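You operate a simulated robot arm through the tools that you are given. There is no shell and no other tool. Be economical: measure what you need, move in short steps, check, and stop when the job is done.

You are at the controls of a simulated two-armed robot. One attempt, no reset.

TASK
Wipe up the spill on the top of the wooden bench with the red rag and put it back.

The check looks at the end state, three seconds after you hand in, the way a careful person would. Anything else that was tipped, shoved, dropped, spilled or broken makes it a failure.

THE ROBOT
Two 7-joint arms with two-finger grippers on one trunk, on a base that drives. Base frame: it is fixed to the floor where the robot stands at the start and does not move with it; the origin is under the middle of the robot, x ahead of it, y to its left, z up; the surface under the hand at the start is at about z = 98. Units: cm, rad, N and s.
The left shoulder is at the start at [3.3, 16.7, 118], the right one opposite. With the tool pointing down near the work surface each hand reaches from about 26 to 72 cm from the robot's upright axis, wherever it stands, measured 20 degrees to its own side. Payload 2.45 kg a hand.
The tool frame of a hand sits at the grasp point between the pads (the TCP): z along the fingers, y along the line on which they close. The tips reach 2.6 cm beyond it. The gripper opens to 9.6 cm. The gripper's body begins 6.9 cm behind the TCP.
Orientation is that of the tool frame in the base frame, as a unit quaternion [w, x, y, z]. With the fingers straight down and closing along the base's y, the tool's x points along the base's -x, its y along +y and its z along -z.

THE INTERFACE
- The arms move only by the tool apply_moves. It takes "left_deltas", "right_deltas" or both (then of equal length, played together; a hand with none holds still); each is a list of rows, each an object of numbers (a shift or turn left out is 0, a gripper value left out holds the last): "tx", "ty", "tz": the shift along the tool's x, y, z in units of 150 mm (1.0 is 150 mm); "wx", "wy", "wz": the turn, a rotation vector about the tool's x, y, z in units of 90 degrees (1.0 is 90 degrees). In form: [{"tx": .., "ty": .., "tz": .., "wx": .., "wy": .., "wz": ..}, ...]. A call has 1 to 20 rows; each row is the pose to reach, as a shift and turn from the pose commanded when the call began, along the tool's axes at that moment. "left_claw" and "right_claw" are, for a hand that has rows, the gripper command, from -1 (shut) to 1 (fully open), values between in proportion, set as the call begins (left out, the last holds). A call with a number of a shift or a turn outside -1 to 1 is refused whole. A row lasts 0.2 s, in which the tool goes at most 5 cm and 0.15 rad; a call with a longer step from one row to the next is refused whole, and so is a gripper value outside its range. A pose out of reach is approached as far as the arm can. The call stops where the force on the tool passes 40 N (or 10 N more than at its start, if that is more) or the arm is blocked; 0.2 s more then pass. Each finger halts on what it meets, pressing with about 35 N; the grip force reading is that of the motor and also rises with nothing between the fingers. The clock runs only during rows and for 0.2 s after the last one: add rows that repeat a pose to give the fingers time. It gives the time, the measured TCP pose, the force on the tool (base axes), the opening and the grip force at its end, in the units of the frame above (readings bear some noise), with the torque about the TCP (base axes, N m) and any sound that the robot's microphone picked up.
- Cameras (640 x 400 px; columns grow to the right, rows downward): "scene" is now at [6.93, -3.61, 164.79]; the picture's right is [-0.58, -0.81, 0.01], its down [-0.67, 0.47, -0.57] and it looks along [0.46, -0.34, -0.82] (base axes); focal length 254 px, centre (320, 200). "left" rides on the left gripper at [8.2, -0.3, -9.8] in its tool frame; the picture's right is [0.04, 1.00, 0.00], its down [-0.73, 0.03, -0.68] and it looks along [-0.68, 0.03, 0.73] (tool axes); focal length 256 px, centre (320, 200). "right" rides on the right gripper at [8.2, 0.3, -9.8] in its tool frame; the picture's right is [-0.04, 1.00, 0.00], its down [-0.73, -0.03, -0.68] and it looks along [-0.68, -0.03, 0.73] (tool axes); focal length 256 px, centre (320, 200). There is no depth. A picture from a camera that has moved, and an enlarged one, comes with that camera's place and axes in the base frame and with its lens.
- camera(camera): a new picture of that camera. It takes no simulated time.
- move_column(by): slides the trunk up (or, below 0, down) by that many cm; the arms and the scene camera ride with it, the base frame stays. It gives what a move gives, with no picture.
- roll_base(legs): drives the robot by 1 to 6 legs, each [ahead, left, turn to the left] in cm, cm and rad, along the robot's own axes; the way and the turn of a leg run together, so that a leg with both is an arc; at most 150 cm and 3.142 rad a leg. The arms and the cameras ride along, it lands a little off, and it stops where it bumps. It gives what a move gives.
- turn_head(pan, tilt): turns the head with the scene camera to pan (to the left, within 2.094 rad either way) and tilt (down, from -0.506 to 1.204), counted from straight ahead of the robot. It gives what a move gives.
- inspect(camera, box): a new picture of the part [left, top, right, bottom] of that camera's present view, enlarged. It takes no simulated time.
- close_job(): hands the job in; it is judged then, once.

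Work in short steps. Places have to be worked out from the pictures, the camera data and where the tool is seen: move nearer, look again, correct. Check each grasp and each placing, and mend what went wrong. You have 120 turns and 100 pictures in all, those below and enlarged ones among them. Open the grippers and draw the arms clear of the work before you hand the job in, unless the task says otherwise; then end with one line.

The tools are called after "Call:" as name(argument=value, ...) on one line, values as JSON. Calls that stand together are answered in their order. apply_moves: Moves the arms, as the interface text tells. Its arguments: {"type":"object","properties":{"left_deltas":{"type":"array"},"left_claw":{"type":"number"},"right_deltas":{"type":"array"},"right_claw":{"type":"number"}},"required":[]} The other tools are called the same way: move_column (by) slides the trunk up or down; roll_base (legs) drives the base; turn_head (pan, tilt) turns the head that bears the scene camera; camera (camera) takes a picture; inspect (camera, box) takes an enlarged picture of a part of a camera's view; close_job () hands the job in.

At the start:

```text
clock: 0.0
left_ee_pos: [44.97, -4.6, 122.74]
left_orientation: [-0.001, 0.001, 1.0, -0.002]
left_force: [0.7, 0.7, 0.6]
left_wrist_torque: [-0.03, 0.01, -0.01]
left_opening: 9.59
left_gripper_force: 0.1
right_ee_pos: [34.61, -41.48, 126.3]
right_orientation: [0.0, 0.001, 1.0, -0.002]
right_force: [-0.2, 0.0, 0.4]
right_wrist_torque: [0.0, -0.02, 0.0]
right_opening: 9.6
right_gripper_force: 0.1
trunk travel left (down, up): [-35.0, 21.7]
robot x, y, heading: [-0.06, 0.42, -0.001]
head pan, tilt: [-0.623, 0.96]
```

scene: 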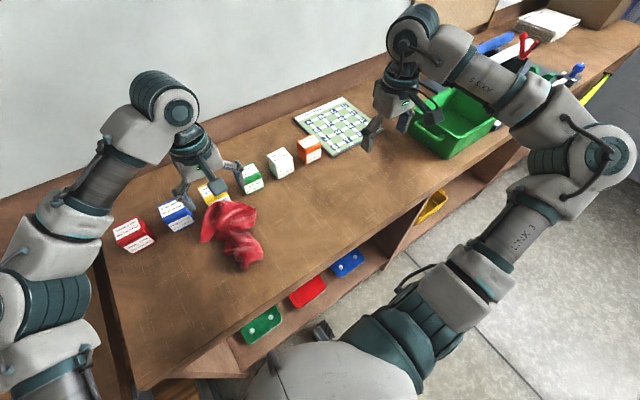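
right: 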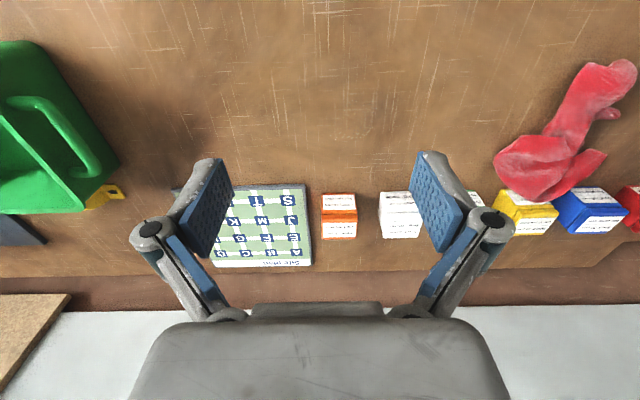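
left: 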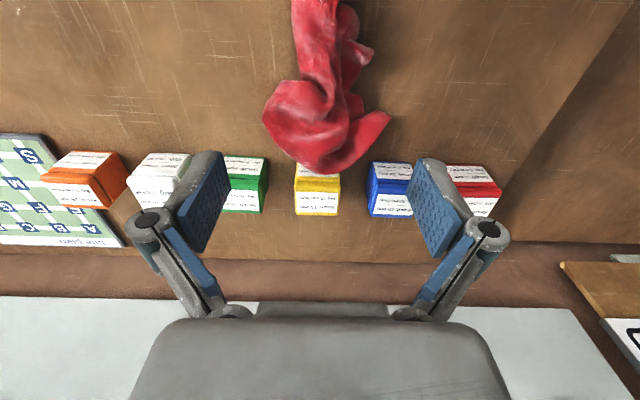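

The pictures show a red rag on the bench near a row of labelled blocks, but no spill I can make out. I'll enlarge parts of the views to find it.

Call:
inspect(camera="scene", box=[80, 80, 400, 280])

Call:
inspect(camera="right", box=[0, 0, 640, 400])

Call:
inspect(camera="scene", box=[380, 0, 640, 162])

```text
2.00 times, centred on (240, 180) of scene
camera zoom: at [6.93, -3.61, 164.79], right [-0.58, -0.81, 0.01], down [-0.67, 0.47, -0.57], along [0.46, -0.34, -0.82], focal length 508 px, centre (480, 240)
```

zoom: 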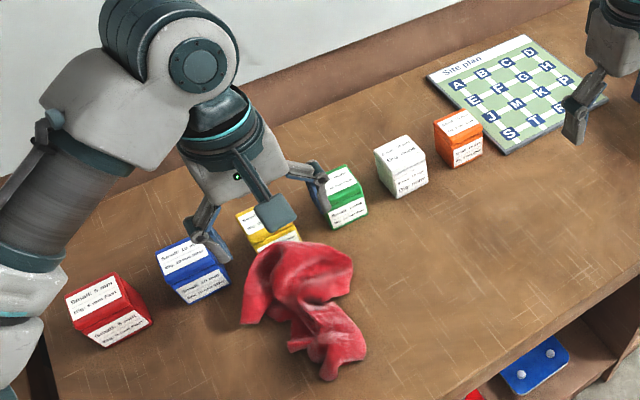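

```text
1.00 times, centred on (320, 200) of right (not enlarged: the box is as wide or as high as the picture)
camera zoom: at [26.43, -41.01, 136.12], right [0.04, 1.0, 0.0], down [0.73, -0.03, 0.68], along [0.68, -0.03, -0.73], focal length 256 px, centre (320, 200)
```

zoom: 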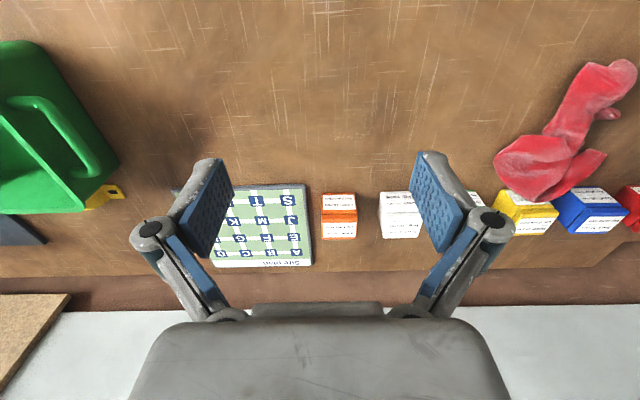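

```text
2.46 times, centred on (510, 81) of scene
camera zoom: at [6.93, -3.61, 164.79], right [-0.58, -0.81, 0.01], down [-0.67, 0.47, -0.57], along [0.46, -0.34, -0.82], focal length 625 px, centre (-148, 493)
```

zoom: 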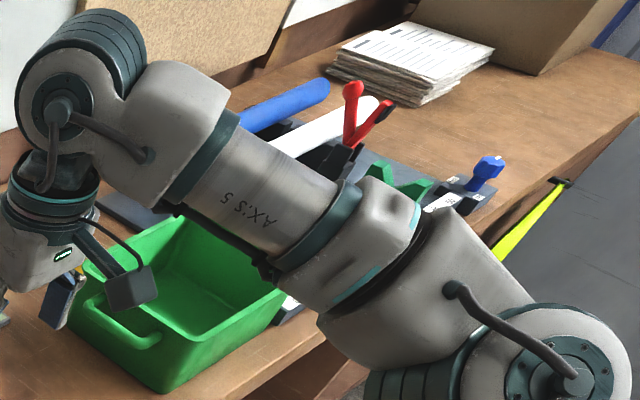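

No spill is clearly visible yet. I'll pan the head to see the rest of the bench and the surroundings.

Call:
turn_head(pan=-1.3, tilt=0.7)

Call:
camera(camera="scene")

Call:
turn_head(pan=0.5, tilt=0.7)

Call:
camera(camera="scene")

Call:
turn_head(pan=-0.3, tilt=0.9)

Call:
camera(camera="scene")

```text
clock: 1.1
left_ee_pos: [44.75, -5.58, 122.9]
left_orientation: [0.001, 0.0, 1.0, 0.001]
left_force: [0.0, -0.1, 0.7]
left_wrist_torque: [0.02, 0.02, -0.01]
left_opening: 9.62
left_gripper_force: 0.0
right_ee_pos: [34.26, -42.39, 126.03]
right_orientation: [0.002, 0.0, 1.0, 0.002]
right_force: [0.5, -0.7, -0.2]
right_wrist_torque: [0.02, -0.02, 0.01]
right_opening: 9.6
right_gripper_force: 0.0
trunk travel left (down, up): [-35.0, 21.7]
robot x, y, heading: [0.25, 0.01, 0.003]
head pan, tilt: [-1.3, 0.7]
```

```text
93 pictures are left
camera scene: at [3.34, -8.86, 166.82], right [-0.96, -0.27, 0.0], down [-0.18, 0.62, -0.76], along [0.2, -0.73, -0.65], focal length 254 px, centre (320, 200)
```

scene: 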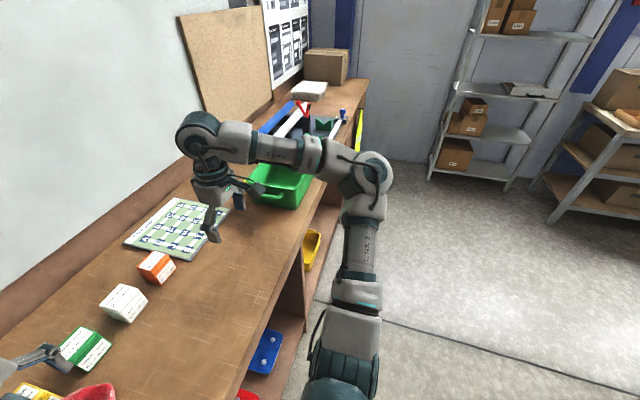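

```text
clock: 2.9
left_ee_pos: [44.62, -5.22, 122.86]
left_orientation: [0.002, 0.0, 1.0, 0.002]
left_force: [0.9, 0.4, -0.3]
left_wrist_torque: [0.0, 0.04, 0.02]
left_opening: 9.59
left_gripper_force: 0.0
right_ee_pos: [34.45, -42.1, 126.16]
right_orientation: [0.001, 0.0, 1.0, 0.0]
right_force: [0.4, 0.2, -0.4]
right_wrist_torque: [0.0, 0.01, -0.04]
right_opening: 9.61
right_gripper_force: 0.1
trunk travel left (down, up): [-35.0, 21.7]
robot x, y, heading: [-0.04, 0.11, -0.002]
head pan, tilt: [0.499, 0.7]
```

```text
92 pictures are left
camera scene: at [8.53, 3.72, 166.83], right [0.48, -0.88, 0.0], down [-0.57, -0.31, -0.76], along [0.67, 0.37, -0.65], focal length 254 px, centre (320, 200)
```

scene: 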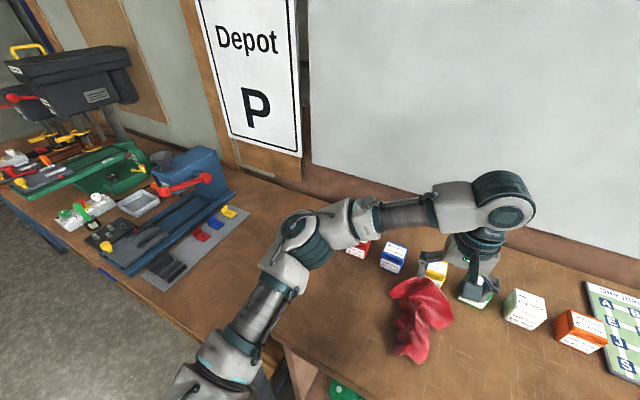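

```text
clock: 4.0
left_ee_pos: [44.73, -5.73, 122.84]
left_orientation: [0.0, 0.0, 1.0, 0.003]
left_force: [0.0, -0.4, -0.5]
left_wrist_torque: [-0.04, -0.03, 0.0]
left_opening: 9.57
left_gripper_force: 0.1
right_ee_pos: [34.24, -42.81, 125.88]
right_orientation: [0.001, 0.001, 1.0, 0.003]
right_force: [0.9, 0.2, 0.2]
right_wrist_torque: [0.0, -0.01, 0.0]
right_opening: 9.63
right_gripper_force: 0.1
trunk travel left (down, up): [-35.0, 21.7]
robot x, y, heading: [-0.15, -0.48, 0.003]
head pan, tilt: [-0.3, 0.901]
```

```text
91 pictures are left
camera scene: at [8.28, -3.66, 165.19], right [-0.3, -0.96, -0.01], down [-0.75, 0.24, -0.62], along [0.59, -0.18, -0.79], focal length 254 px, centre (320, 200)
```

scene: 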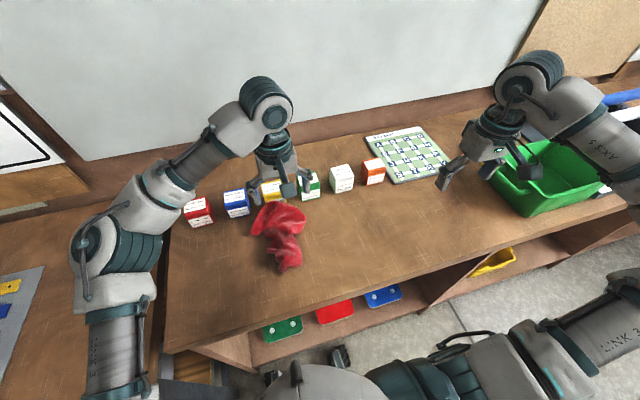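

The bench with the rag is in front of me and another bench joins it on the left. I'll zoom into the bench top, looking for a faint sheen.

Call:
inspect(camera="scene", box=[280, 160, 480, 285])

Call:
inspect(camera="right", box=[80, 0, 400, 200])

Call:
inspect(camera="scene", box=[160, 190, 320, 350])

Call:
inspect(camera="left", box=[260, 0, 580, 200])

```text
3.20 times, centred on (380, 222) of scene
camera zoom: at [8.28, -3.66, 165.19], right [-0.3, -0.96, -0.01], down [-0.75, 0.24, -0.62], along [0.59, -0.18, -0.79], focal length 813 px, centre (128, 128)
```

zoom: 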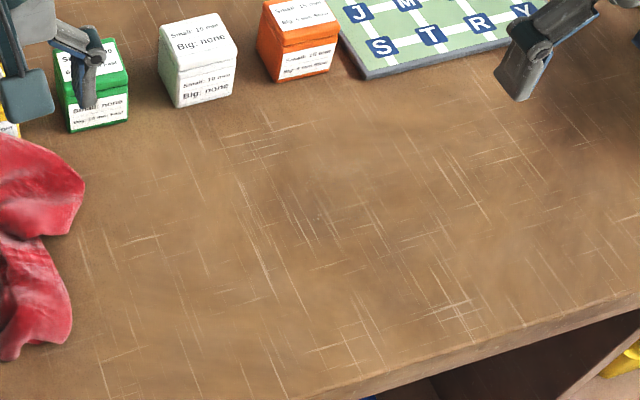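

```text
2.00 times, centred on (240, 100) of right
camera zoom: at [26.11, -42.42, 135.79], right [0.04, 1.0, 0.01], down [0.73, -0.03, 0.68], along [0.68, -0.02, -0.73], focal length 512 px, centre (480, 400)
```

zoom: 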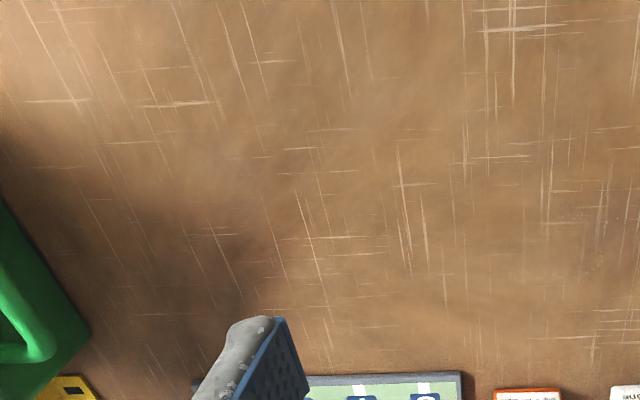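

```text
2.50 times, centred on (240, 270) of scene
camera zoom: at [8.28, -3.66, 165.19], right [-0.3, -0.96, -0.01], down [-0.75, 0.24, -0.62], along [0.59, -0.18, -0.79], focal length 635 px, centre (520, 25)
```

zoom: 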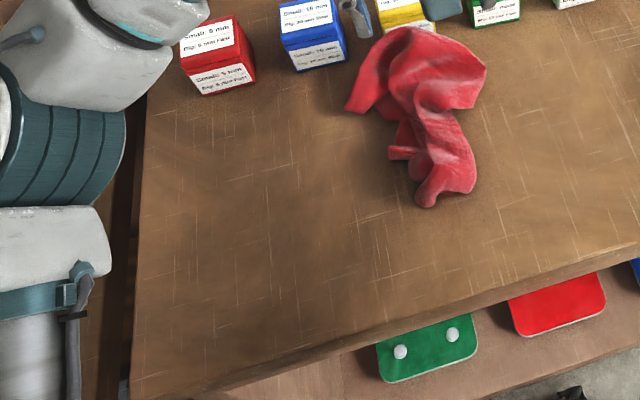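

```text
2.00 times, centred on (420, 100) of left
camera zoom: at [36.5, -6.18, 132.71], right [-0.04, 1.0, 0.01], down [0.73, 0.02, 0.68], along [0.68, 0.03, -0.73], focal length 512 px, centre (120, 400)
```

zoom: 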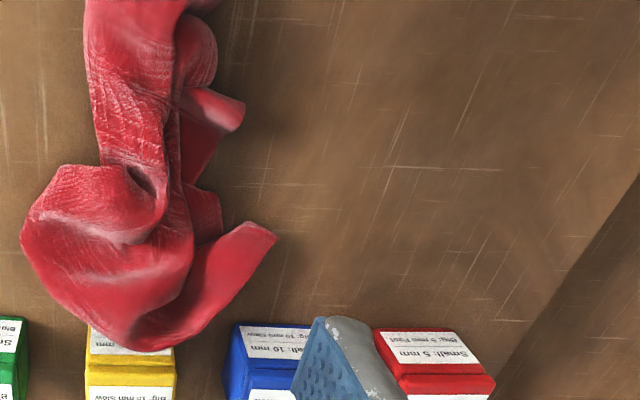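

Still no liquid on this part. I'll look at the far right end, the left bench and behind me.

Call:
turn_head(pan=1.1, tilt=0.6)

Call:
camera(camera="scene")

Call:
turn_head(pan=2.09, tilt=0.5)

Call:
camera(camera="scene")

Call:
turn_head(pan=-2.09, tilt=0.5)

Call:
camera(camera="scene")

Call:
turn_head(pan=-1.2, tilt=0.6)

Call:
inspect(camera="scene", box=[180, 50, 400, 190])

```text
clock: 5.5
left_ee_pos: [44.77, -4.89, 122.96]
left_orientation: [0.002, 0.0, 1.0, 0.001]
left_force: [0.0, -0.1, -0.7]
left_wrist_torque: [0.02, 0.01, -0.02]
left_opening: 9.62
left_gripper_force: 0.1
right_ee_pos: [34.3, -41.91, 126.09]
right_orientation: [0.001, -0.001, 1.0, 0.0]
right_force: [0.1, 0.0, 0.4]
right_wrist_torque: [0.0, 0.01, 0.01]
right_opening: 9.6
right_gripper_force: 0.2
trunk travel left (down, up): [-35.0, 21.7]
robot x, y, heading: [-0.17, -0.14, 0.001]
head pan, tilt: [1.1, 0.6]
```

```text
86 pictures are left
camera scene: at [5.09, 7.88, 167.69], right [0.89, -0.45, 0.0], down [-0.26, -0.5, -0.82], along [0.37, 0.73, -0.57], focal length 254 px, centre (320, 200)
```

scene: 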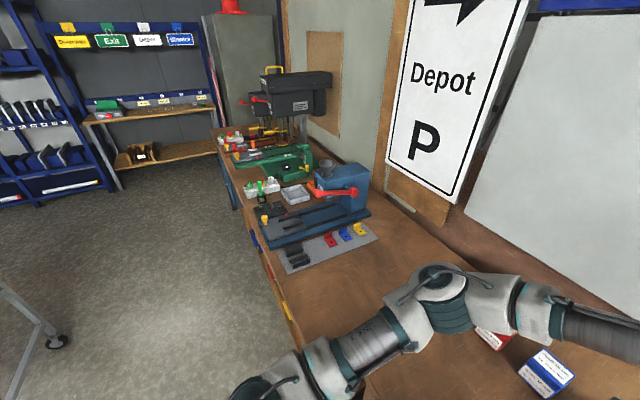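

```text
clock: 6.8
left_ee_pos: [44.9, -5.48, 122.86]
left_orientation: [0.001, 0.0, 1.0, 0.003]
left_force: [-1.4, -0.8, -0.1]
left_wrist_torque: [0.04, -0.01, -0.03]
left_opening: 9.59
left_gripper_force: 0.0
right_ee_pos: [34.46, -42.61, 125.98]
right_orientation: [0.001, 0.0, 1.0, 0.002]
right_force: [0.0, -0.2, -0.7]
right_wrist_torque: [0.0, 0.04, -0.03]
right_opening: 9.6
right_gripper_force: 0.1
trunk travel left (down, up): [-35.0, 21.7]
robot x, y, heading: [0.19, -0.28, -0.003]
head pan, tilt: [2.089, 0.499]
```

```text
85 pictures are left
camera scene: at [-3.43, 6.83, 168.68], right [0.87, 0.49, 0.0], down [0.23, -0.41, -0.88], along [-0.44, 0.77, -0.47], focal length 254 px, centre (320, 200)
```

scene: 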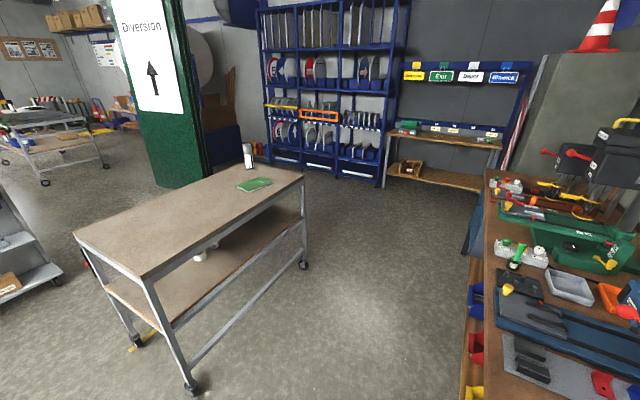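

```text
clock: 10.2
left_ee_pos: [44.71, -5.11, 122.94]
left_orientation: [0.0, 0.0, 1.0, 0.001]
left_force: [0.2, -0.4, -0.5]
left_wrist_torque: [0.01, 0.0, -0.01]
left_opening: 9.61
left_gripper_force: 0.0
right_ee_pos: [34.3, -42.05, 126.2]
right_orientation: [0.001, 0.0, 1.0, 0.001]
right_force: [-0.2, -0.2, -0.4]
right_wrist_torque: [0.04, -0.02, 0.01]
right_opening: 9.63
right_gripper_force: 0.0
trunk travel left (down, up): [-35.0, 21.7]
robot x, y, heading: [0.25, -0.08, 0.005]
head pan, tilt: [-2.089, 0.499]
```

```text
84 pictures are left
camera scene: at [-3.43, -8.46, 168.61], right [-0.87, 0.5, 0.0], down [0.23, 0.42, -0.88], along [-0.44, -0.76, -0.48], focal length 254 px, centre (320, 200)
```

scene: 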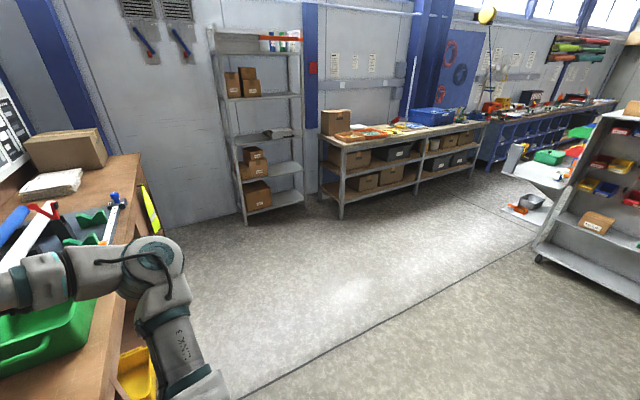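

```text
clock: 11.3
left_ee_pos: [44.76, -5.07, 122.82]
left_orientation: [0.001, 0.0, 1.0, 0.001]
left_force: [0.6, 0.0, -0.7]
left_wrist_torque: [0.0, -0.01, 0.0]
left_opening: 9.62
left_gripper_force: 0.0
right_ee_pos: [34.26, -42.02, 126.05]
right_orientation: [0.001, 0.0, 1.0, 0.0]
right_force: [-0.1, 0.6, -0.2]
right_wrist_torque: [0.02, 0.01, 0.04]
right_opening: 9.61
right_gripper_force: 0.0
trunk travel left (down, up): [-35.0, 21.7]
robot x, y, heading: [0.02, 0.03, 0.001]
head pan, tilt: [-1.201, 0.6]
```

```text
2.86 times, centred on (290, 120) of scene
camera zoom: at [4.26, -8.79, 167.68], right [-0.93, -0.36, 0.0], down [-0.21, 0.53, -0.82], along [0.3, -0.77, -0.57], focal length 726 px, centre (406, 429)
```

zoom: 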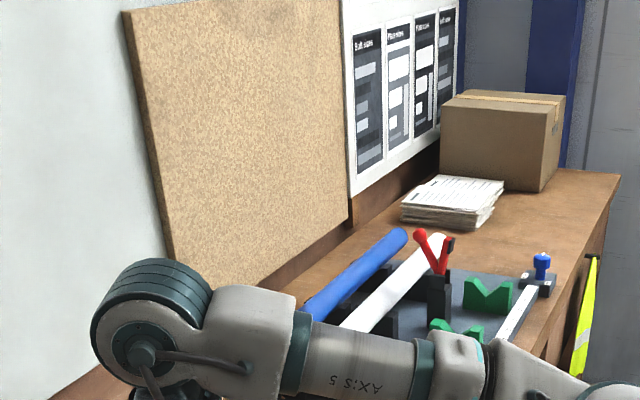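

There's also a rolling table with a wooden top behind me on the left, with a green patch and a white object on it. I'll look at it closely.

Call:
turn_head(pan=2.09, tilt=0.5)

Call:
inspect(camera="scene", box=[70, 130, 320, 286])

Call:
inspect(camera="scene", box=[440, 100, 640, 225])

```text
clock: 14.1
left_ee_pos: [44.74, -5.07, 122.84]
left_orientation: [0.001, 0.0, 1.0, 0.001]
left_force: [0.5, -0.2, 1.5]
left_wrist_torque: [0.03, -0.01, 0.0]
left_opening: 9.61
left_gripper_force: 0.1
right_ee_pos: [34.27, -42.08, 126.13]
right_orientation: [0.001, 0.0, 1.0, 0.001]
right_force: [0.3, 0.3, -0.7]
right_wrist_torque: [0.01, 0.0, -0.03]
right_opening: 9.6
right_gripper_force: 0.0
trunk travel left (down, up): [-35.0, 21.7]
robot x, y, heading: [0.01, 0.44, -0.003]
head pan, tilt: [2.089, 0.499]
```

```text
2.56 times, centred on (195, 208) of scene
camera zoom: at [-3.43, 7.37, 168.66], right [0.87, 0.5, 0.0], down [0.23, -0.41, -0.88], along [-0.44, 0.76, -0.48], focal length 650 px, centre (640, 180)
```

zoom: 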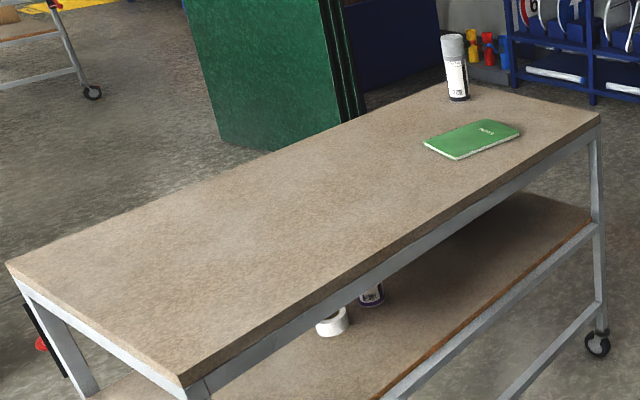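

```text
3.20 times, centred on (540, 162) of scene
camera zoom: at [-3.43, 7.37, 168.66], right [0.87, 0.5, 0.0], down [0.23, -0.41, -0.88], along [-0.44, 0.76, -0.48], focal length 813 px, centre (-384, 320)
```

zoom: 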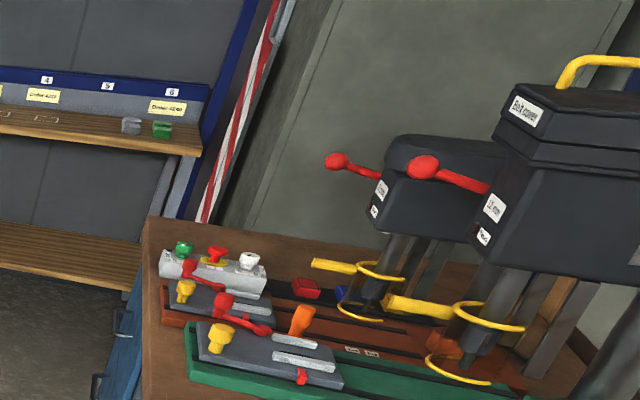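

No spill on the rolling table either. I'll raise the trunk for a wider, less obstructed look at the work bench with all three cameras.

Call:
move_column(by=20)

Call:
turn_head(pan=-0.5, tilt=1.0)

Call:
apply_moves(left_deltas=[{"ty": 0.3}, {"ty": 0.6}, {"ty": 0.9}, {"ty": 1.0}], right_deltas=[{"ty": -0.3}, {"ty": -0.6}, {"ty": -0.9}, {"ty": -1.0}])

Call:
camera(camera="scene")

Call:
camera(camera="right")

Call:
camera(camera="left")

```text
clock: 16.3
left_ee_pos: [44.72, -5.2, 142.85]
left_orientation: [0.0, -0.001, 1.0, 0.001]
left_force: [0.0, 0.3, -0.3]
left_wrist_torque: [0.0, 0.01, -0.01]
left_opening: 9.59
left_gripper_force: 0.3
right_ee_pos: [34.33, -42.06, 146.1]
right_orientation: [0.0, 0.0, 1.0, 0.001]
right_force: [-0.1, 0.7, -0.6]
right_wrist_torque: [0.0, 0.01, -0.02]
right_opening: 9.59
right_gripper_force: 0.1
trunk travel left (down, up): [-55.0, 1.7]
robot x, y, heading: [0.07, -0.05, 0.002]
head pan, tilt: [2.089, 0.499]
```

```text
clock: 18.6
left_ee_pos: [44.65, -5.11, 142.91]
left_orientation: [0.001, 0.001, 1.0, 0.001]
left_force: [0.3, 0.7, -0.4]
left_wrist_torque: [0.01, 0.0, 0.01]
left_opening: 9.59
left_gripper_force: 0.1
right_ee_pos: [34.39, -42.03, 146.09]
right_orientation: [0.001, 0.0, 1.0, 0.0]
right_force: [0.1, -0.2, -0.9]
right_wrist_torque: [0.01, -0.01, -0.01]
right_opening: 9.59
right_gripper_force: 0.0
trunk travel left (down, up): [-55.0, 1.7]
robot x, y, heading: [-0.05, 0.02, -0.002]
head pan, tilt: [-0.499, 1.0]
```

```text
clock: 19.6
left_ee_pos: [44.71, 10.15, 142.91]
left_orientation: [0.001, 0.0, 1.0, 0.0]
left_force: [0.6, -0.7, 0.4]
left_wrist_torque: [0.01, -0.04, -0.01]
left_opening: 9.58
left_gripper_force: 0.0
right_ee_pos: [33.74, -53.94, 145.53]
right_orientation: [0.001, 0.001, 1.0, 0.0]
right_force: [0.4, -0.5, -0.5]
right_wrist_torque: [0.0, 0.0, -0.01]
right_opening: 9.6
right_gripper_force: 0.1
right hand out of reach, approached as far as the arm can: row 3, 4
trunk travel left (down, up): [-55.0, 1.7]
robot x, y, heading: [-0.11, 0.63, 0.003]
head pan, tilt: [-0.499, 1.0]
```

```text
80 pictures are left
camera scene: at [4.55, -3.61, 184.46], right [-0.48, -0.88, 0.0], down [-0.74, 0.4, -0.54], along [0.47, -0.26, -0.84], focal length 254 px, centre (320, 200)
```

scene: 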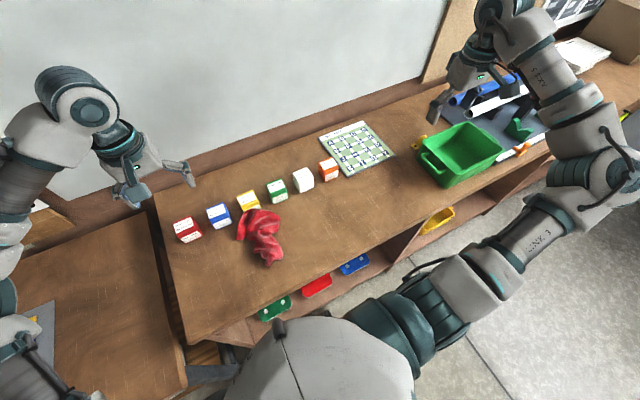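

```text
79 pictures are left
camera right: at [25.52, -53.58, 155.3], right [0.04, 1.0, 0.0], down [0.73, -0.03, 0.68], along [0.68, -0.03, -0.73], focal length 256 px, centre (320, 200)
```

right: 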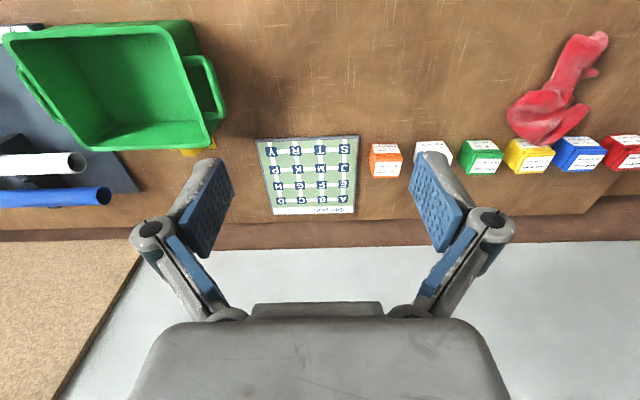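

```text
78 pictures are left
camera left: at [36.49, 9.92, 152.77], right [-0.04, 1.0, 0.0], down [0.73, 0.03, 0.68], along [0.68, 0.03, -0.73], focal length 256 px, centre (320, 200)
```

left: 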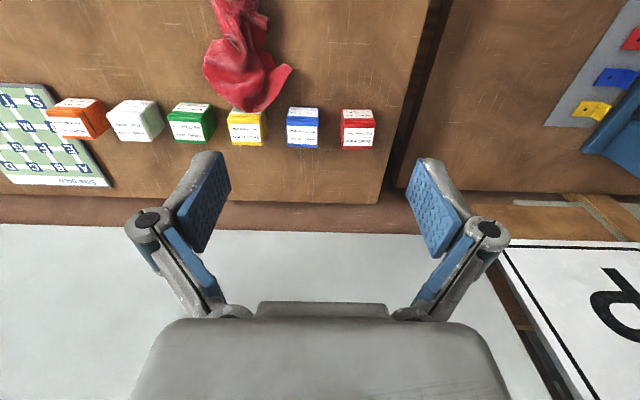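

Still no obvious puddle. I'll zoom into each part of the bench top from this higher viewpoint.

Call:
inspect(camera="scene", box=[0, 190, 260, 400])

Call:
inspect(camera="scene", box=[250, 140, 450, 280])

Call:
inspect(camera="right", box=[200, 0, 520, 180])

```text
1.90 times, centred on (130, 295) of scene
camera zoom: at [4.55, -3.61, 184.46], right [-0.48, -0.88, 0.0], down [-0.74, 0.4, -0.54], along [0.47, -0.26, -0.84], focal length 484 px, centre (682, 19)
```

zoom: 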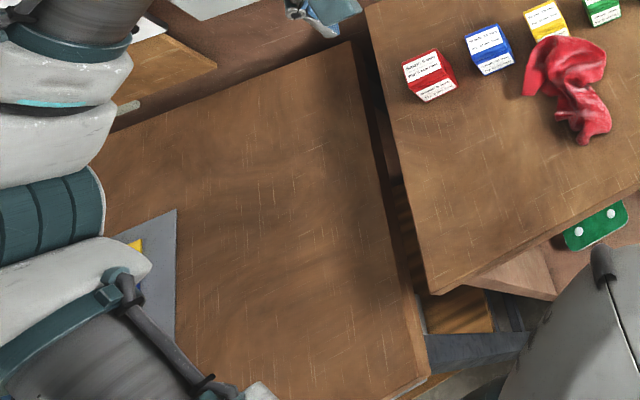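

```text
2.86 times, centred on (350, 210) of scene
camera zoom: at [4.55, -3.61, 184.46], right [-0.48, -0.88, 0.0], down [-0.74, 0.4, -0.54], along [0.47, -0.26, -0.84], focal length 726 px, centre (234, 171)
```

zoom: 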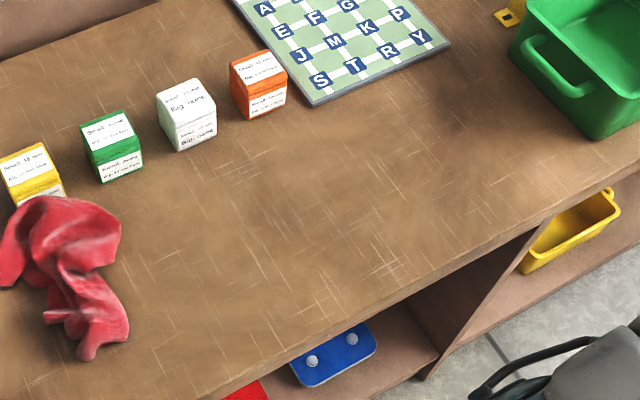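

```text
2.00 times, centred on (360, 90) of right
camera zoom: at [25.52, -53.58, 155.3], right [0.04, 1.0, 0.0], down [0.73, -0.03, 0.68], along [0.68, -0.03, -0.73], focal length 512 px, centre (240, 420)
```

zoom: 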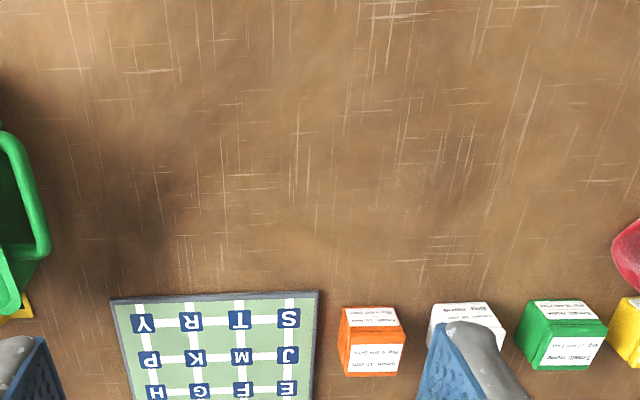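

There is a faint dark area around (46, -66) near the green bin, which could be a shadow or a clear puddle. I'll draw the right hand back and tilt its camera for a different view of the front and the region by the bin.

Call:
apply_moves(right_deltas=[{"tx": 0.3}, {"tx": 0.6}, {"tx": 0.9}, {"tx": 1.0}, {"tx": 1.0, "tz": 0.3}, {"tx": 1.0, "tz": 0.6}, {"tx": 1.0, "tz": 0.6}])

Call:
camera(camera="right")

Call:
inspect(camera="scene", box=[340, 100, 500, 200])

```text
clock: 21.2
left_ee_pos: [44.78, 9.96, 142.82]
left_orientation: [0.001, -0.002, 1.0, 0.002]
left_force: [-0.4, 0.2, 0.0]
left_wrist_torque: [0.01, 0.02, 0.0]
left_opening: 9.59
left_gripper_force: 0.1
right_ee_pos: [18.8, -54.36, 136.47]
right_orientation: [0.001, -0.001, 1.0, 0.0]
right_force: [0.0, 0.0, -0.3]
right_wrist_torque: [0.0, 0.02, -0.04]
right_opening: 9.61
right_gripper_force: 0.1
right hand out of reach, approached as far as the arm can: row 3, 4, 5
trunk travel left (down, up): [-55.0, 1.7]
robot x, y, heading: [-0.11, -0.26, 0.001]
head pan, tilt: [-0.499, 1.0]
```

```text
74 pictures are left
camera right: at [10.57, -53.92, 146.28], right [0.04, 1.0, 0.0], down [0.73, -0.03, 0.68], along [0.68, -0.02, -0.73], focal length 256 px, centre (320, 200)
```

right: 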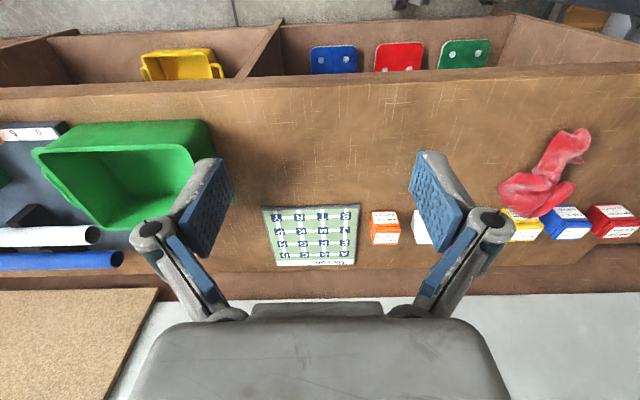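

```text
4.00 times, centred on (420, 150) of scene
camera zoom: at [4.44, -4.33, 184.45], right [-0.48, -0.88, 0.0], down [-0.74, 0.41, -0.54], along [0.47, -0.25, -0.84], focal length 1016 px, centre (-80, 400)
```

zoom: 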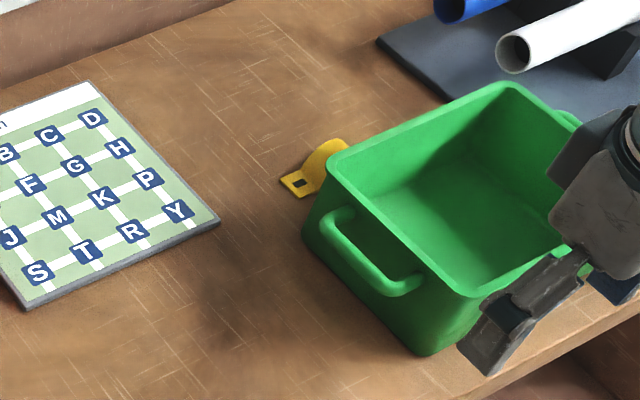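

There's a dark region between the plan and the green bin. I'll zoom into it, and into the front strip, from the wrist camera.

Call:
inspect(camera="right", box=[180, 80, 360, 220])

Call:
inspect(camera="right", box=[340, 70, 640, 240])

```text
2.86 times, centred on (270, 150) of right
camera zoom: at [10.57, -53.92, 146.28], right [0.04, 1.0, 0.0], down [0.73, -0.03, 0.68], along [0.68, -0.02, -0.73], focal length 731 px, centre (463, 343)
```

zoom: 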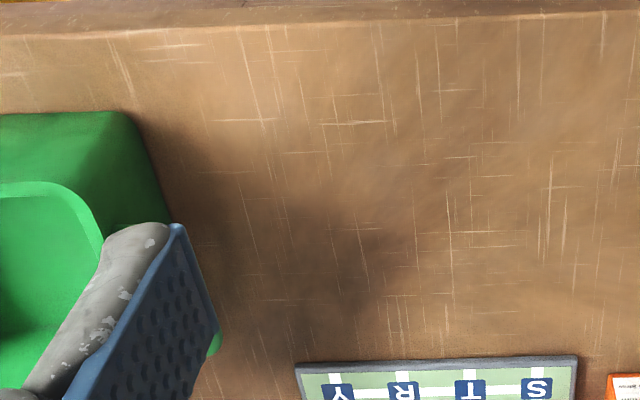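

```text
2.13 times, centred on (490, 155) of right
camera zoom: at [10.57, -53.92, 146.28], right [0.04, 1.0, 0.0], down [0.73, -0.03, 0.68], along [0.68, -0.02, -0.73], focal length 546 px, centre (-43, 296)
```

zoom: 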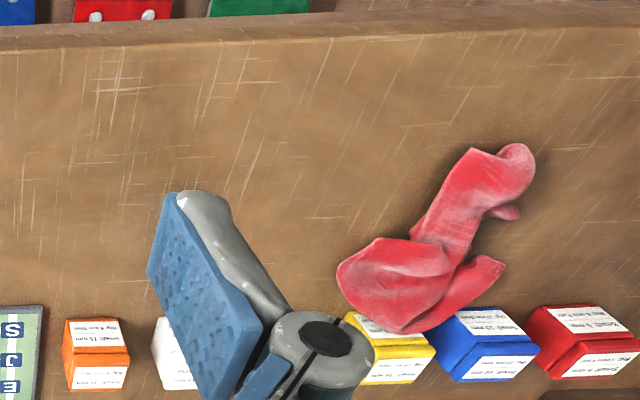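

The dark patch near (45, -61) is ambiguous. Before deciding, I'll zoom into the left bench and the right end past the fixtures.

Call:
turn_head(pan=0.9, tilt=0.8)

Call:
inspect(camera="scene", box=[160, 60, 480, 260])

Call:
turn_head(pan=-1.25, tilt=0.7)

Call:
inspect(camera="scene", box=[180, 40, 420, 190])

Call:
turn_head(pan=-2.09, tilt=0.5)

Call:
inspect(camera="scene", box=[300, 90, 640, 240])

```text
clock: 22.8
left_ee_pos: [44.73, 10.23, 142.84]
left_orientation: [0.001, 0.0, 1.0, 0.001]
left_force: [0.4, -0.6, 1.0]
left_wrist_torque: [0.05, -0.03, 0.05]
left_opening: 9.58
left_gripper_force: 0.0
right_ee_pos: [18.73, -53.95, 136.56]
right_orientation: [0.001, 0.001, 1.0, 0.001]
right_force: [0.1, 0.0, -0.2]
right_wrist_torque: [0.02, -0.02, 0.01]
right_opening: 9.6
right_gripper_force: 0.1
trunk travel left (down, up): [-55.0, 1.7]
robot x, y, heading: [-0.33, 0.02, 0.002]
head pan, tilt: [0.901, 0.799]
```

```text
2.00 times, centred on (320, 160) of scene
camera zoom: at [3.37, 6.1, 185.98], right [0.78, -0.62, 0.0], down [-0.45, -0.56, -0.7], along [0.43, 0.55, -0.72], focal length 508 px, centre (320, 280)
```

zoom: 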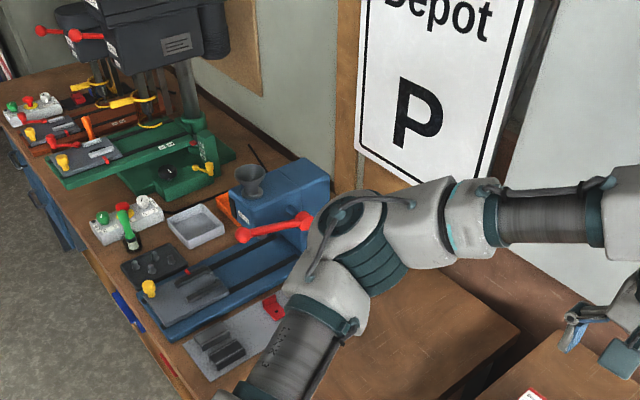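

```text
clock: 24.8
left_ee_pos: [44.7, 10.14, 142.94]
left_orientation: [0.0, 0.0, 1.0, 0.0]
left_force: [1.4, 0.0, -0.2]
left_wrist_torque: [-0.03, -0.03, 0.02]
left_opening: 9.58
left_gripper_force: 0.1
right_ee_pos: [18.81, -54.09, 136.34]
right_orientation: [0.0, -0.001, 1.0, 0.001]
right_force: [-1.0, 1.7, 0.2]
right_wrist_torque: [0.01, -0.04, 0.05]
right_opening: 9.62
right_gripper_force: 0.0
trunk travel left (down, up): [-55.0, 1.7]
robot x, y, heading: [0.12, -0.03, -0.001]
head pan, tilt: [-1.25, 0.7]
```

```text
2.67 times, centred on (300, 115) of scene
camera zoom: at [1.02, -8.59, 186.79], right [-0.95, -0.32, 0.0], down [-0.21, 0.61, -0.76], along [0.24, -0.72, -0.65], focal length 677 px, centre (373, 427)
```

zoom: 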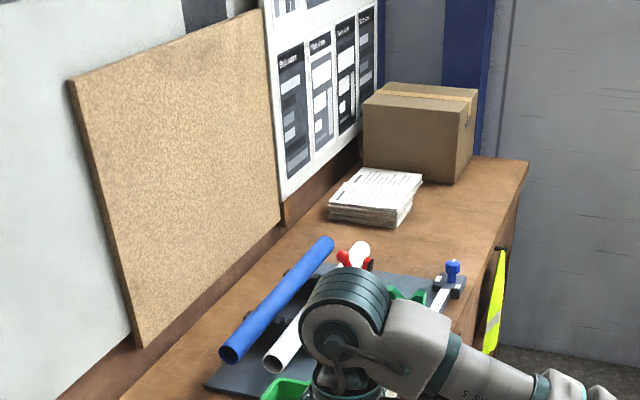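

```text
clock: 26.0
left_ee_pos: [44.72, 10.15, 142.84]
left_orientation: [0.001, -0.001, 1.0, 0.0]
left_force: [-0.5, -0.5, 0.7]
left_wrist_torque: [-0.01, -0.01, -0.01]
left_opening: 9.61
left_gripper_force: 0.1
right_ee_pos: [18.71, -54.21, 136.48]
right_orientation: [0.001, 0.0, 1.0, 0.001]
right_force: [0.2, -0.1, 0.6]
right_wrist_torque: [-0.01, 0.04, 0.01]
right_opening: 9.61
right_gripper_force: 0.1
trunk travel left (down, up): [-55.0, 1.7]
robot x, y, heading: [-0.24, 0.19, 0.001]
head pan, tilt: [-2.089, 0.499]
```

```text
1.88 times, centred on (470, 165) of scene
camera zoom: at [-6.16, -8.41, 188.58], right [-0.87, 0.49, 0.0], down [0.23, 0.42, -0.88], along [-0.44, -0.76, -0.48], focal length 478 px, centre (38, 266)
```

zoom: 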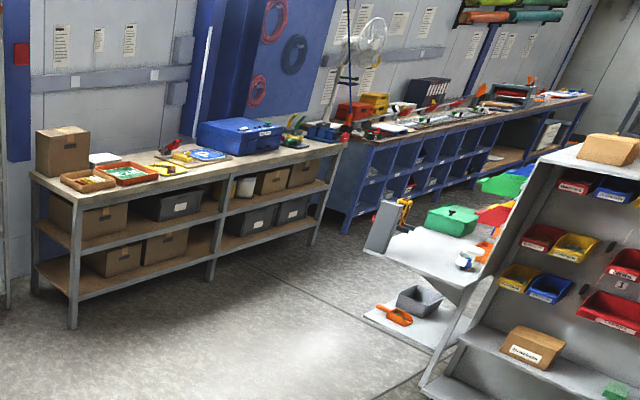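

The other surfaces look clean, so the candidates are the dark patch at (45, -61) and the area under the rag. I'll bring the right camera close to the dark patch, staying well above the bench.

Call:
apply_moves(right_deltas=[{"tx": -0.2, "tz": 0.2}, {"tx": -0.3, "tz": 0.45}, {"tx": -0.3, "tz": 0.7}, {"tx": -0.3, "tz": 0.95}, {"tx": -0.3, "tz": 1.0}])

Call:
camera(camera="right")

```text
clock: 27.2
left_ee_pos: [44.91, 10.08, 142.85]
left_orientation: [0.0, -0.001, 1.0, 0.002]
left_force: [-0.2, 0.4, 0.6]
left_wrist_torque: [-0.01, 0.03, 0.02]
left_opening: 9.59
left_gripper_force: 0.1
right_ee_pos: [23.4, -53.89, 121.2]
right_orientation: [0.002, -0.001, 1.0, 0.0]
right_force: [-0.3, 0.1, 0.8]
right_wrist_torque: [-0.03, 0.01, -0.01]
right_opening: 9.58
right_gripper_force: 0.0
trunk travel left (down, up): [-55.0, 1.7]
robot x, y, heading: [-0.18, -0.25, 0.001]
head pan, tilt: [-2.089, 0.499]
```

```text
67 pictures are left
camera right: at [15.27, -53.55, 131.08], right [0.04, 1.0, 0.0], down [0.73, -0.03, 0.68], along [0.68, -0.03, -0.73], focal length 256 px, centre (320, 200)
```

right: 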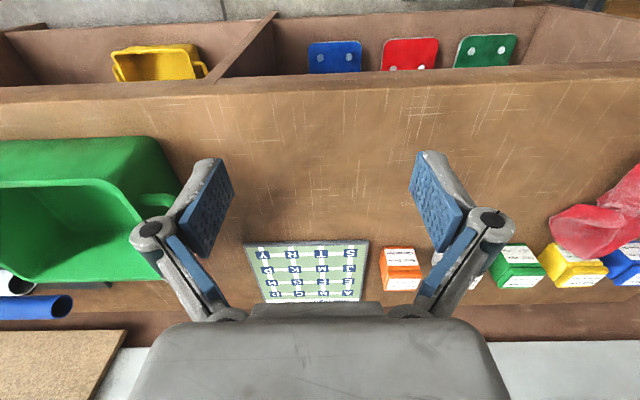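

Call:
inspect(camera="right", box=[180, 80, 440, 250])

```text
2.35 times, centred on (310, 165) of right
camera zoom: at [15.27, -53.55, 131.08], right [0.04, 1.0, 0.0], down [0.73, -0.03, 0.68], along [0.68, -0.03, -0.73], focal length 602 px, centre (344, 282)
```

zoom: 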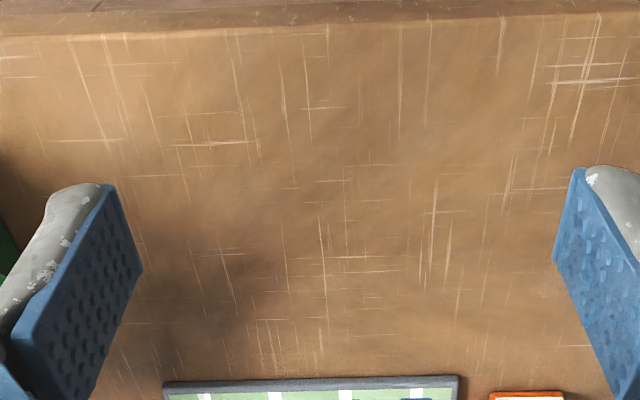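

A dark patch sits at about (46, -64) in three different views, so it stays put. I'll look at it from the head too, for sheen and shape.

Call:
turn_head(pan=-0.9, tilt=0.8)

Call:
camera(camera="scene")

Call:
inspect(camera="scene", box=[200, 120, 400, 245])

```text
clock: 28.6
left_ee_pos: [44.72, 10.17, 142.93]
left_orientation: [0.001, 0.0, 1.0, 0.001]
left_force: [0.5, 0.2, 0.0]
left_wrist_torque: [0.0, -0.01, 0.02]
left_opening: 9.59
left_gripper_force: 0.1
right_ee_pos: [23.31, -53.93, 121.24]
right_orientation: [0.001, 0.0, 1.0, 0.0]
right_force: [-0.4, 0.5, -0.5]
right_wrist_torque: [0.01, 0.01, 0.0]
right_opening: 9.6
right_gripper_force: 0.0
trunk travel left (down, up): [-55.0, 1.7]
robot x, y, heading: [0.33, 0.23, -0.002]
head pan, tilt: [-0.901, 0.799]
```

```text
65 pictures are left
camera scene: at [3.39, -6.82, 185.96], right [-0.78, -0.62, 0.0], down [-0.45, 0.56, -0.69], along [0.43, -0.55, -0.72], focal length 254 px, centre (320, 200)
```

scene: 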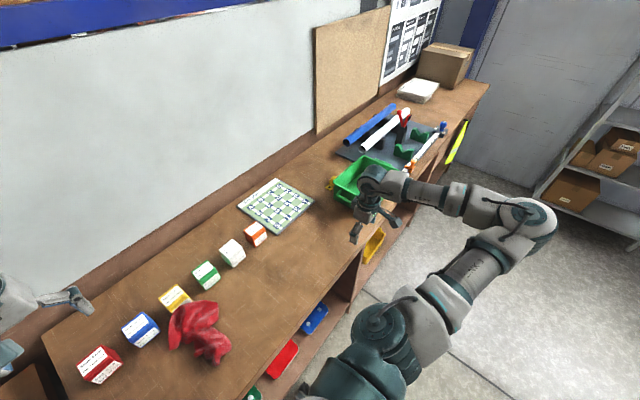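

```text
3.20 times, centred on (300, 182) of scene
camera zoom: at [3.39, -6.82, 185.96], right [-0.78, -0.62, 0.0], down [-0.45, 0.56, -0.69], along [0.43, -0.55, -0.72], focal length 813 px, centre (384, 256)
```

zoom: 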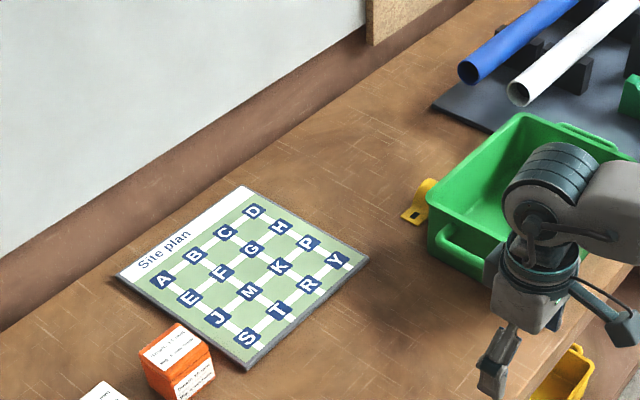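

The patch looks like mottled wood or shade around the bin, so I can't settle it by eye. I'll lift the rag next, since the spill may be under it: right hand up, trunk back down, left hand over the rag at about (47, -3.5).

Call:
apply_moves(right_deltas=[{"tz": -0.3}, {"tz": -0.6}, {"tz": -0.9}, {"tz": -1.0}, {"tz": -1.0}], left_deltas=[{"ty": -0.3}, {"ty": -0.6}, {"ty": -0.9, "tx": -0.1}, {"ty": -0.9, "tx": -0.15}, {"ty": -0.9, "tx": -0.15}])

Call:
move_column(by=-20)

Call:
turn_head(pan=-0.2, tilt=0.9)

Call:
camera(camera="left")

Call:
camera(camera="scene")

```text
clock: 29.8
left_ee_pos: [46.86, -3.2, 142.86]
left_orientation: [0.0, 0.0, 1.0, -0.001]
left_force: [0.3, 0.3, 0.0]
left_wrist_torque: [-0.04, 0.01, 0.04]
left_opening: 9.58
left_gripper_force: 0.1
right_ee_pos: [23.4, -53.59, 136.62]
right_orientation: [0.001, -0.001, 1.0, 0.0]
right_force: [-0.7, 0.4, -0.1]
right_wrist_torque: [0.01, 0.02, 0.0]
right_opening: 9.6
right_gripper_force: 0.1
trunk travel left (down, up): [-55.0, 1.7]
robot x, y, heading: [0.26, 0.56, 0.0]
head pan, tilt: [-0.901, 0.799]
```

```text
clock: 31.9
left_ee_pos: [46.9, -3.45, 122.97]
left_orientation: [0.001, -0.001, 1.0, 0.0]
left_force: [-0.3, 0.0, -0.9]
left_wrist_torque: [0.0, 0.0, 0.02]
left_opening: 9.59
left_gripper_force: 0.1
right_ee_pos: [23.25, -53.97, 116.36]
right_orientation: [0.001, 0.001, 1.0, 0.0]
right_force: [0.0, 0.6, 0.7]
right_wrist_torque: [0.02, 0.01, 0.02]
right_opening: 9.59
right_gripper_force: 0.1
trunk travel left (down, up): [-35.0, 21.7]
robot x, y, heading: [0.27, 0.18, 0.002]
head pan, tilt: [-0.901, 0.799]
```

```text
clock: 33.0
left_ee_pos: [46.95, -3.62, 122.95]
left_orientation: [0.001, 0.0, 1.0, 0.001]
left_force: [-0.2, -0.5, 1.1]
left_wrist_torque: [-0.03, 0.01, 0.01]
left_opening: 9.59
left_gripper_force: 0.1
right_ee_pos: [23.25, -54.17, 116.15]
right_orientation: [0.001, -0.001, 1.0, 0.001]
right_force: [0.9, -0.3, 0.2]
right_wrist_torque: [-0.06, 0.0, 0.01]
right_opening: 9.59
right_gripper_force: 0.1
trunk travel left (down, up): [-35.0, 21.7]
robot x, y, heading: [0.23, 0.19, 0.004]
head pan, tilt: [-0.201, 0.901]
```

```text
63 pictures are left
camera left: at [38.78, -3.92, 132.75], right [-0.04, 1.0, 0.0], down [0.73, 0.03, 0.68], along [0.68, 0.03, -0.73], focal length 256 px, centre (320, 200)
```

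left: 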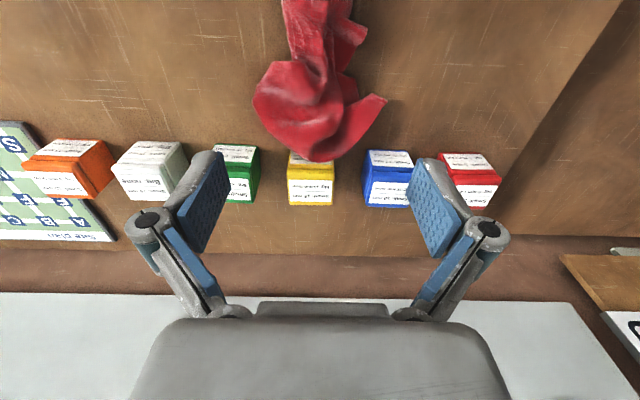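

```text
62 pictures are left
camera scene: at [8.38, -2.08, 165.21], right [-0.2, -0.98, 0.0], down [-0.77, 0.16, -0.62], along [0.61, -0.12, -0.79], focal length 254 px, centre (320, 200)
```

scene: 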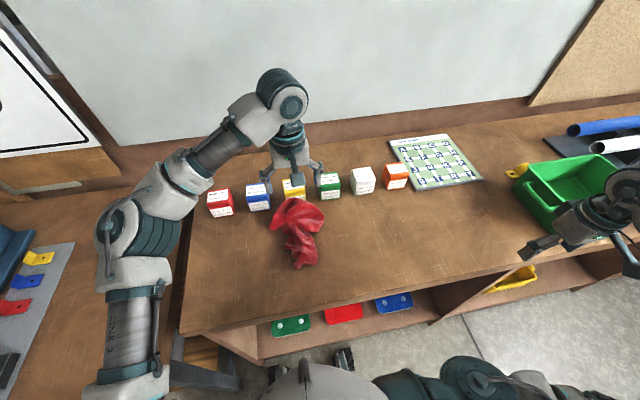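

The spot straight below the left hand falls on the rag's neck (column about 320, row 57), clear of the yellow block. I'll descend over it in two stages.

Call:
apply_moves(left_deltas=[{"tz": 0.3}, {"tz": 0.6}, {"tz": 0.9}, {"tz": 1.0}, {"tz": 1.0}], left_claw=1)

Call:
camera(camera="left")

Call:
camera(camera="scene")

```text
clock: 34.2
left_ee_pos: [47.04, -3.47, 107.82]
left_orientation: [0.001, 0.0, 1.0, 0.001]
left_force: [0.8, 0.0, -0.4]
left_wrist_torque: [-0.01, 0.04, -0.02]
left_opening: 9.57
left_gripper_force: 0.1
right_ee_pos: [23.18, -54.13, 116.31]
right_orientation: [0.001, 0.0, 1.0, 0.001]
right_force: [0.6, 0.2, -0.5]
right_wrist_torque: [-0.02, -0.05, 0.02]
right_opening: 9.63
right_gripper_force: 0.1
trunk travel left (down, up): [-35.0, 21.7]
robot x, y, heading: [0.09, -0.08, 0.004]
head pan, tilt: [-0.201, 0.901]
```

```text
61 pictures are left
camera left: at [38.86, -3.9, 117.68], right [-0.04, 1.0, 0.0], down [0.73, 0.03, 0.68], along [0.68, 0.03, -0.73], focal length 256 px, centre (320, 200)
```

left: 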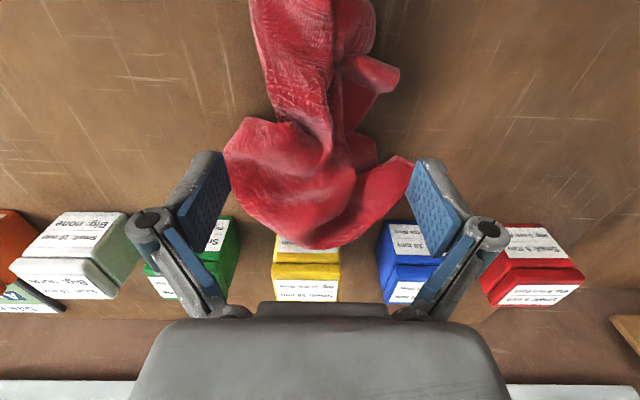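

```text
60 pictures are left
camera scene: at [8.36, -2.09, 165.21], right [-0.2, -0.98, 0.0], down [-0.77, 0.16, -0.62], along [0.61, -0.12, -0.79], focal length 254 px, centre (320, 200)
```

scene: 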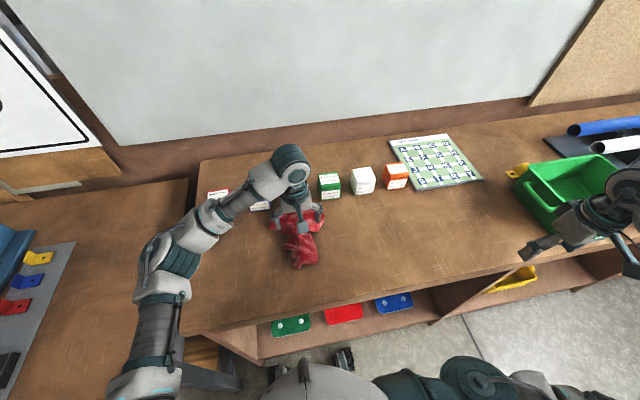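

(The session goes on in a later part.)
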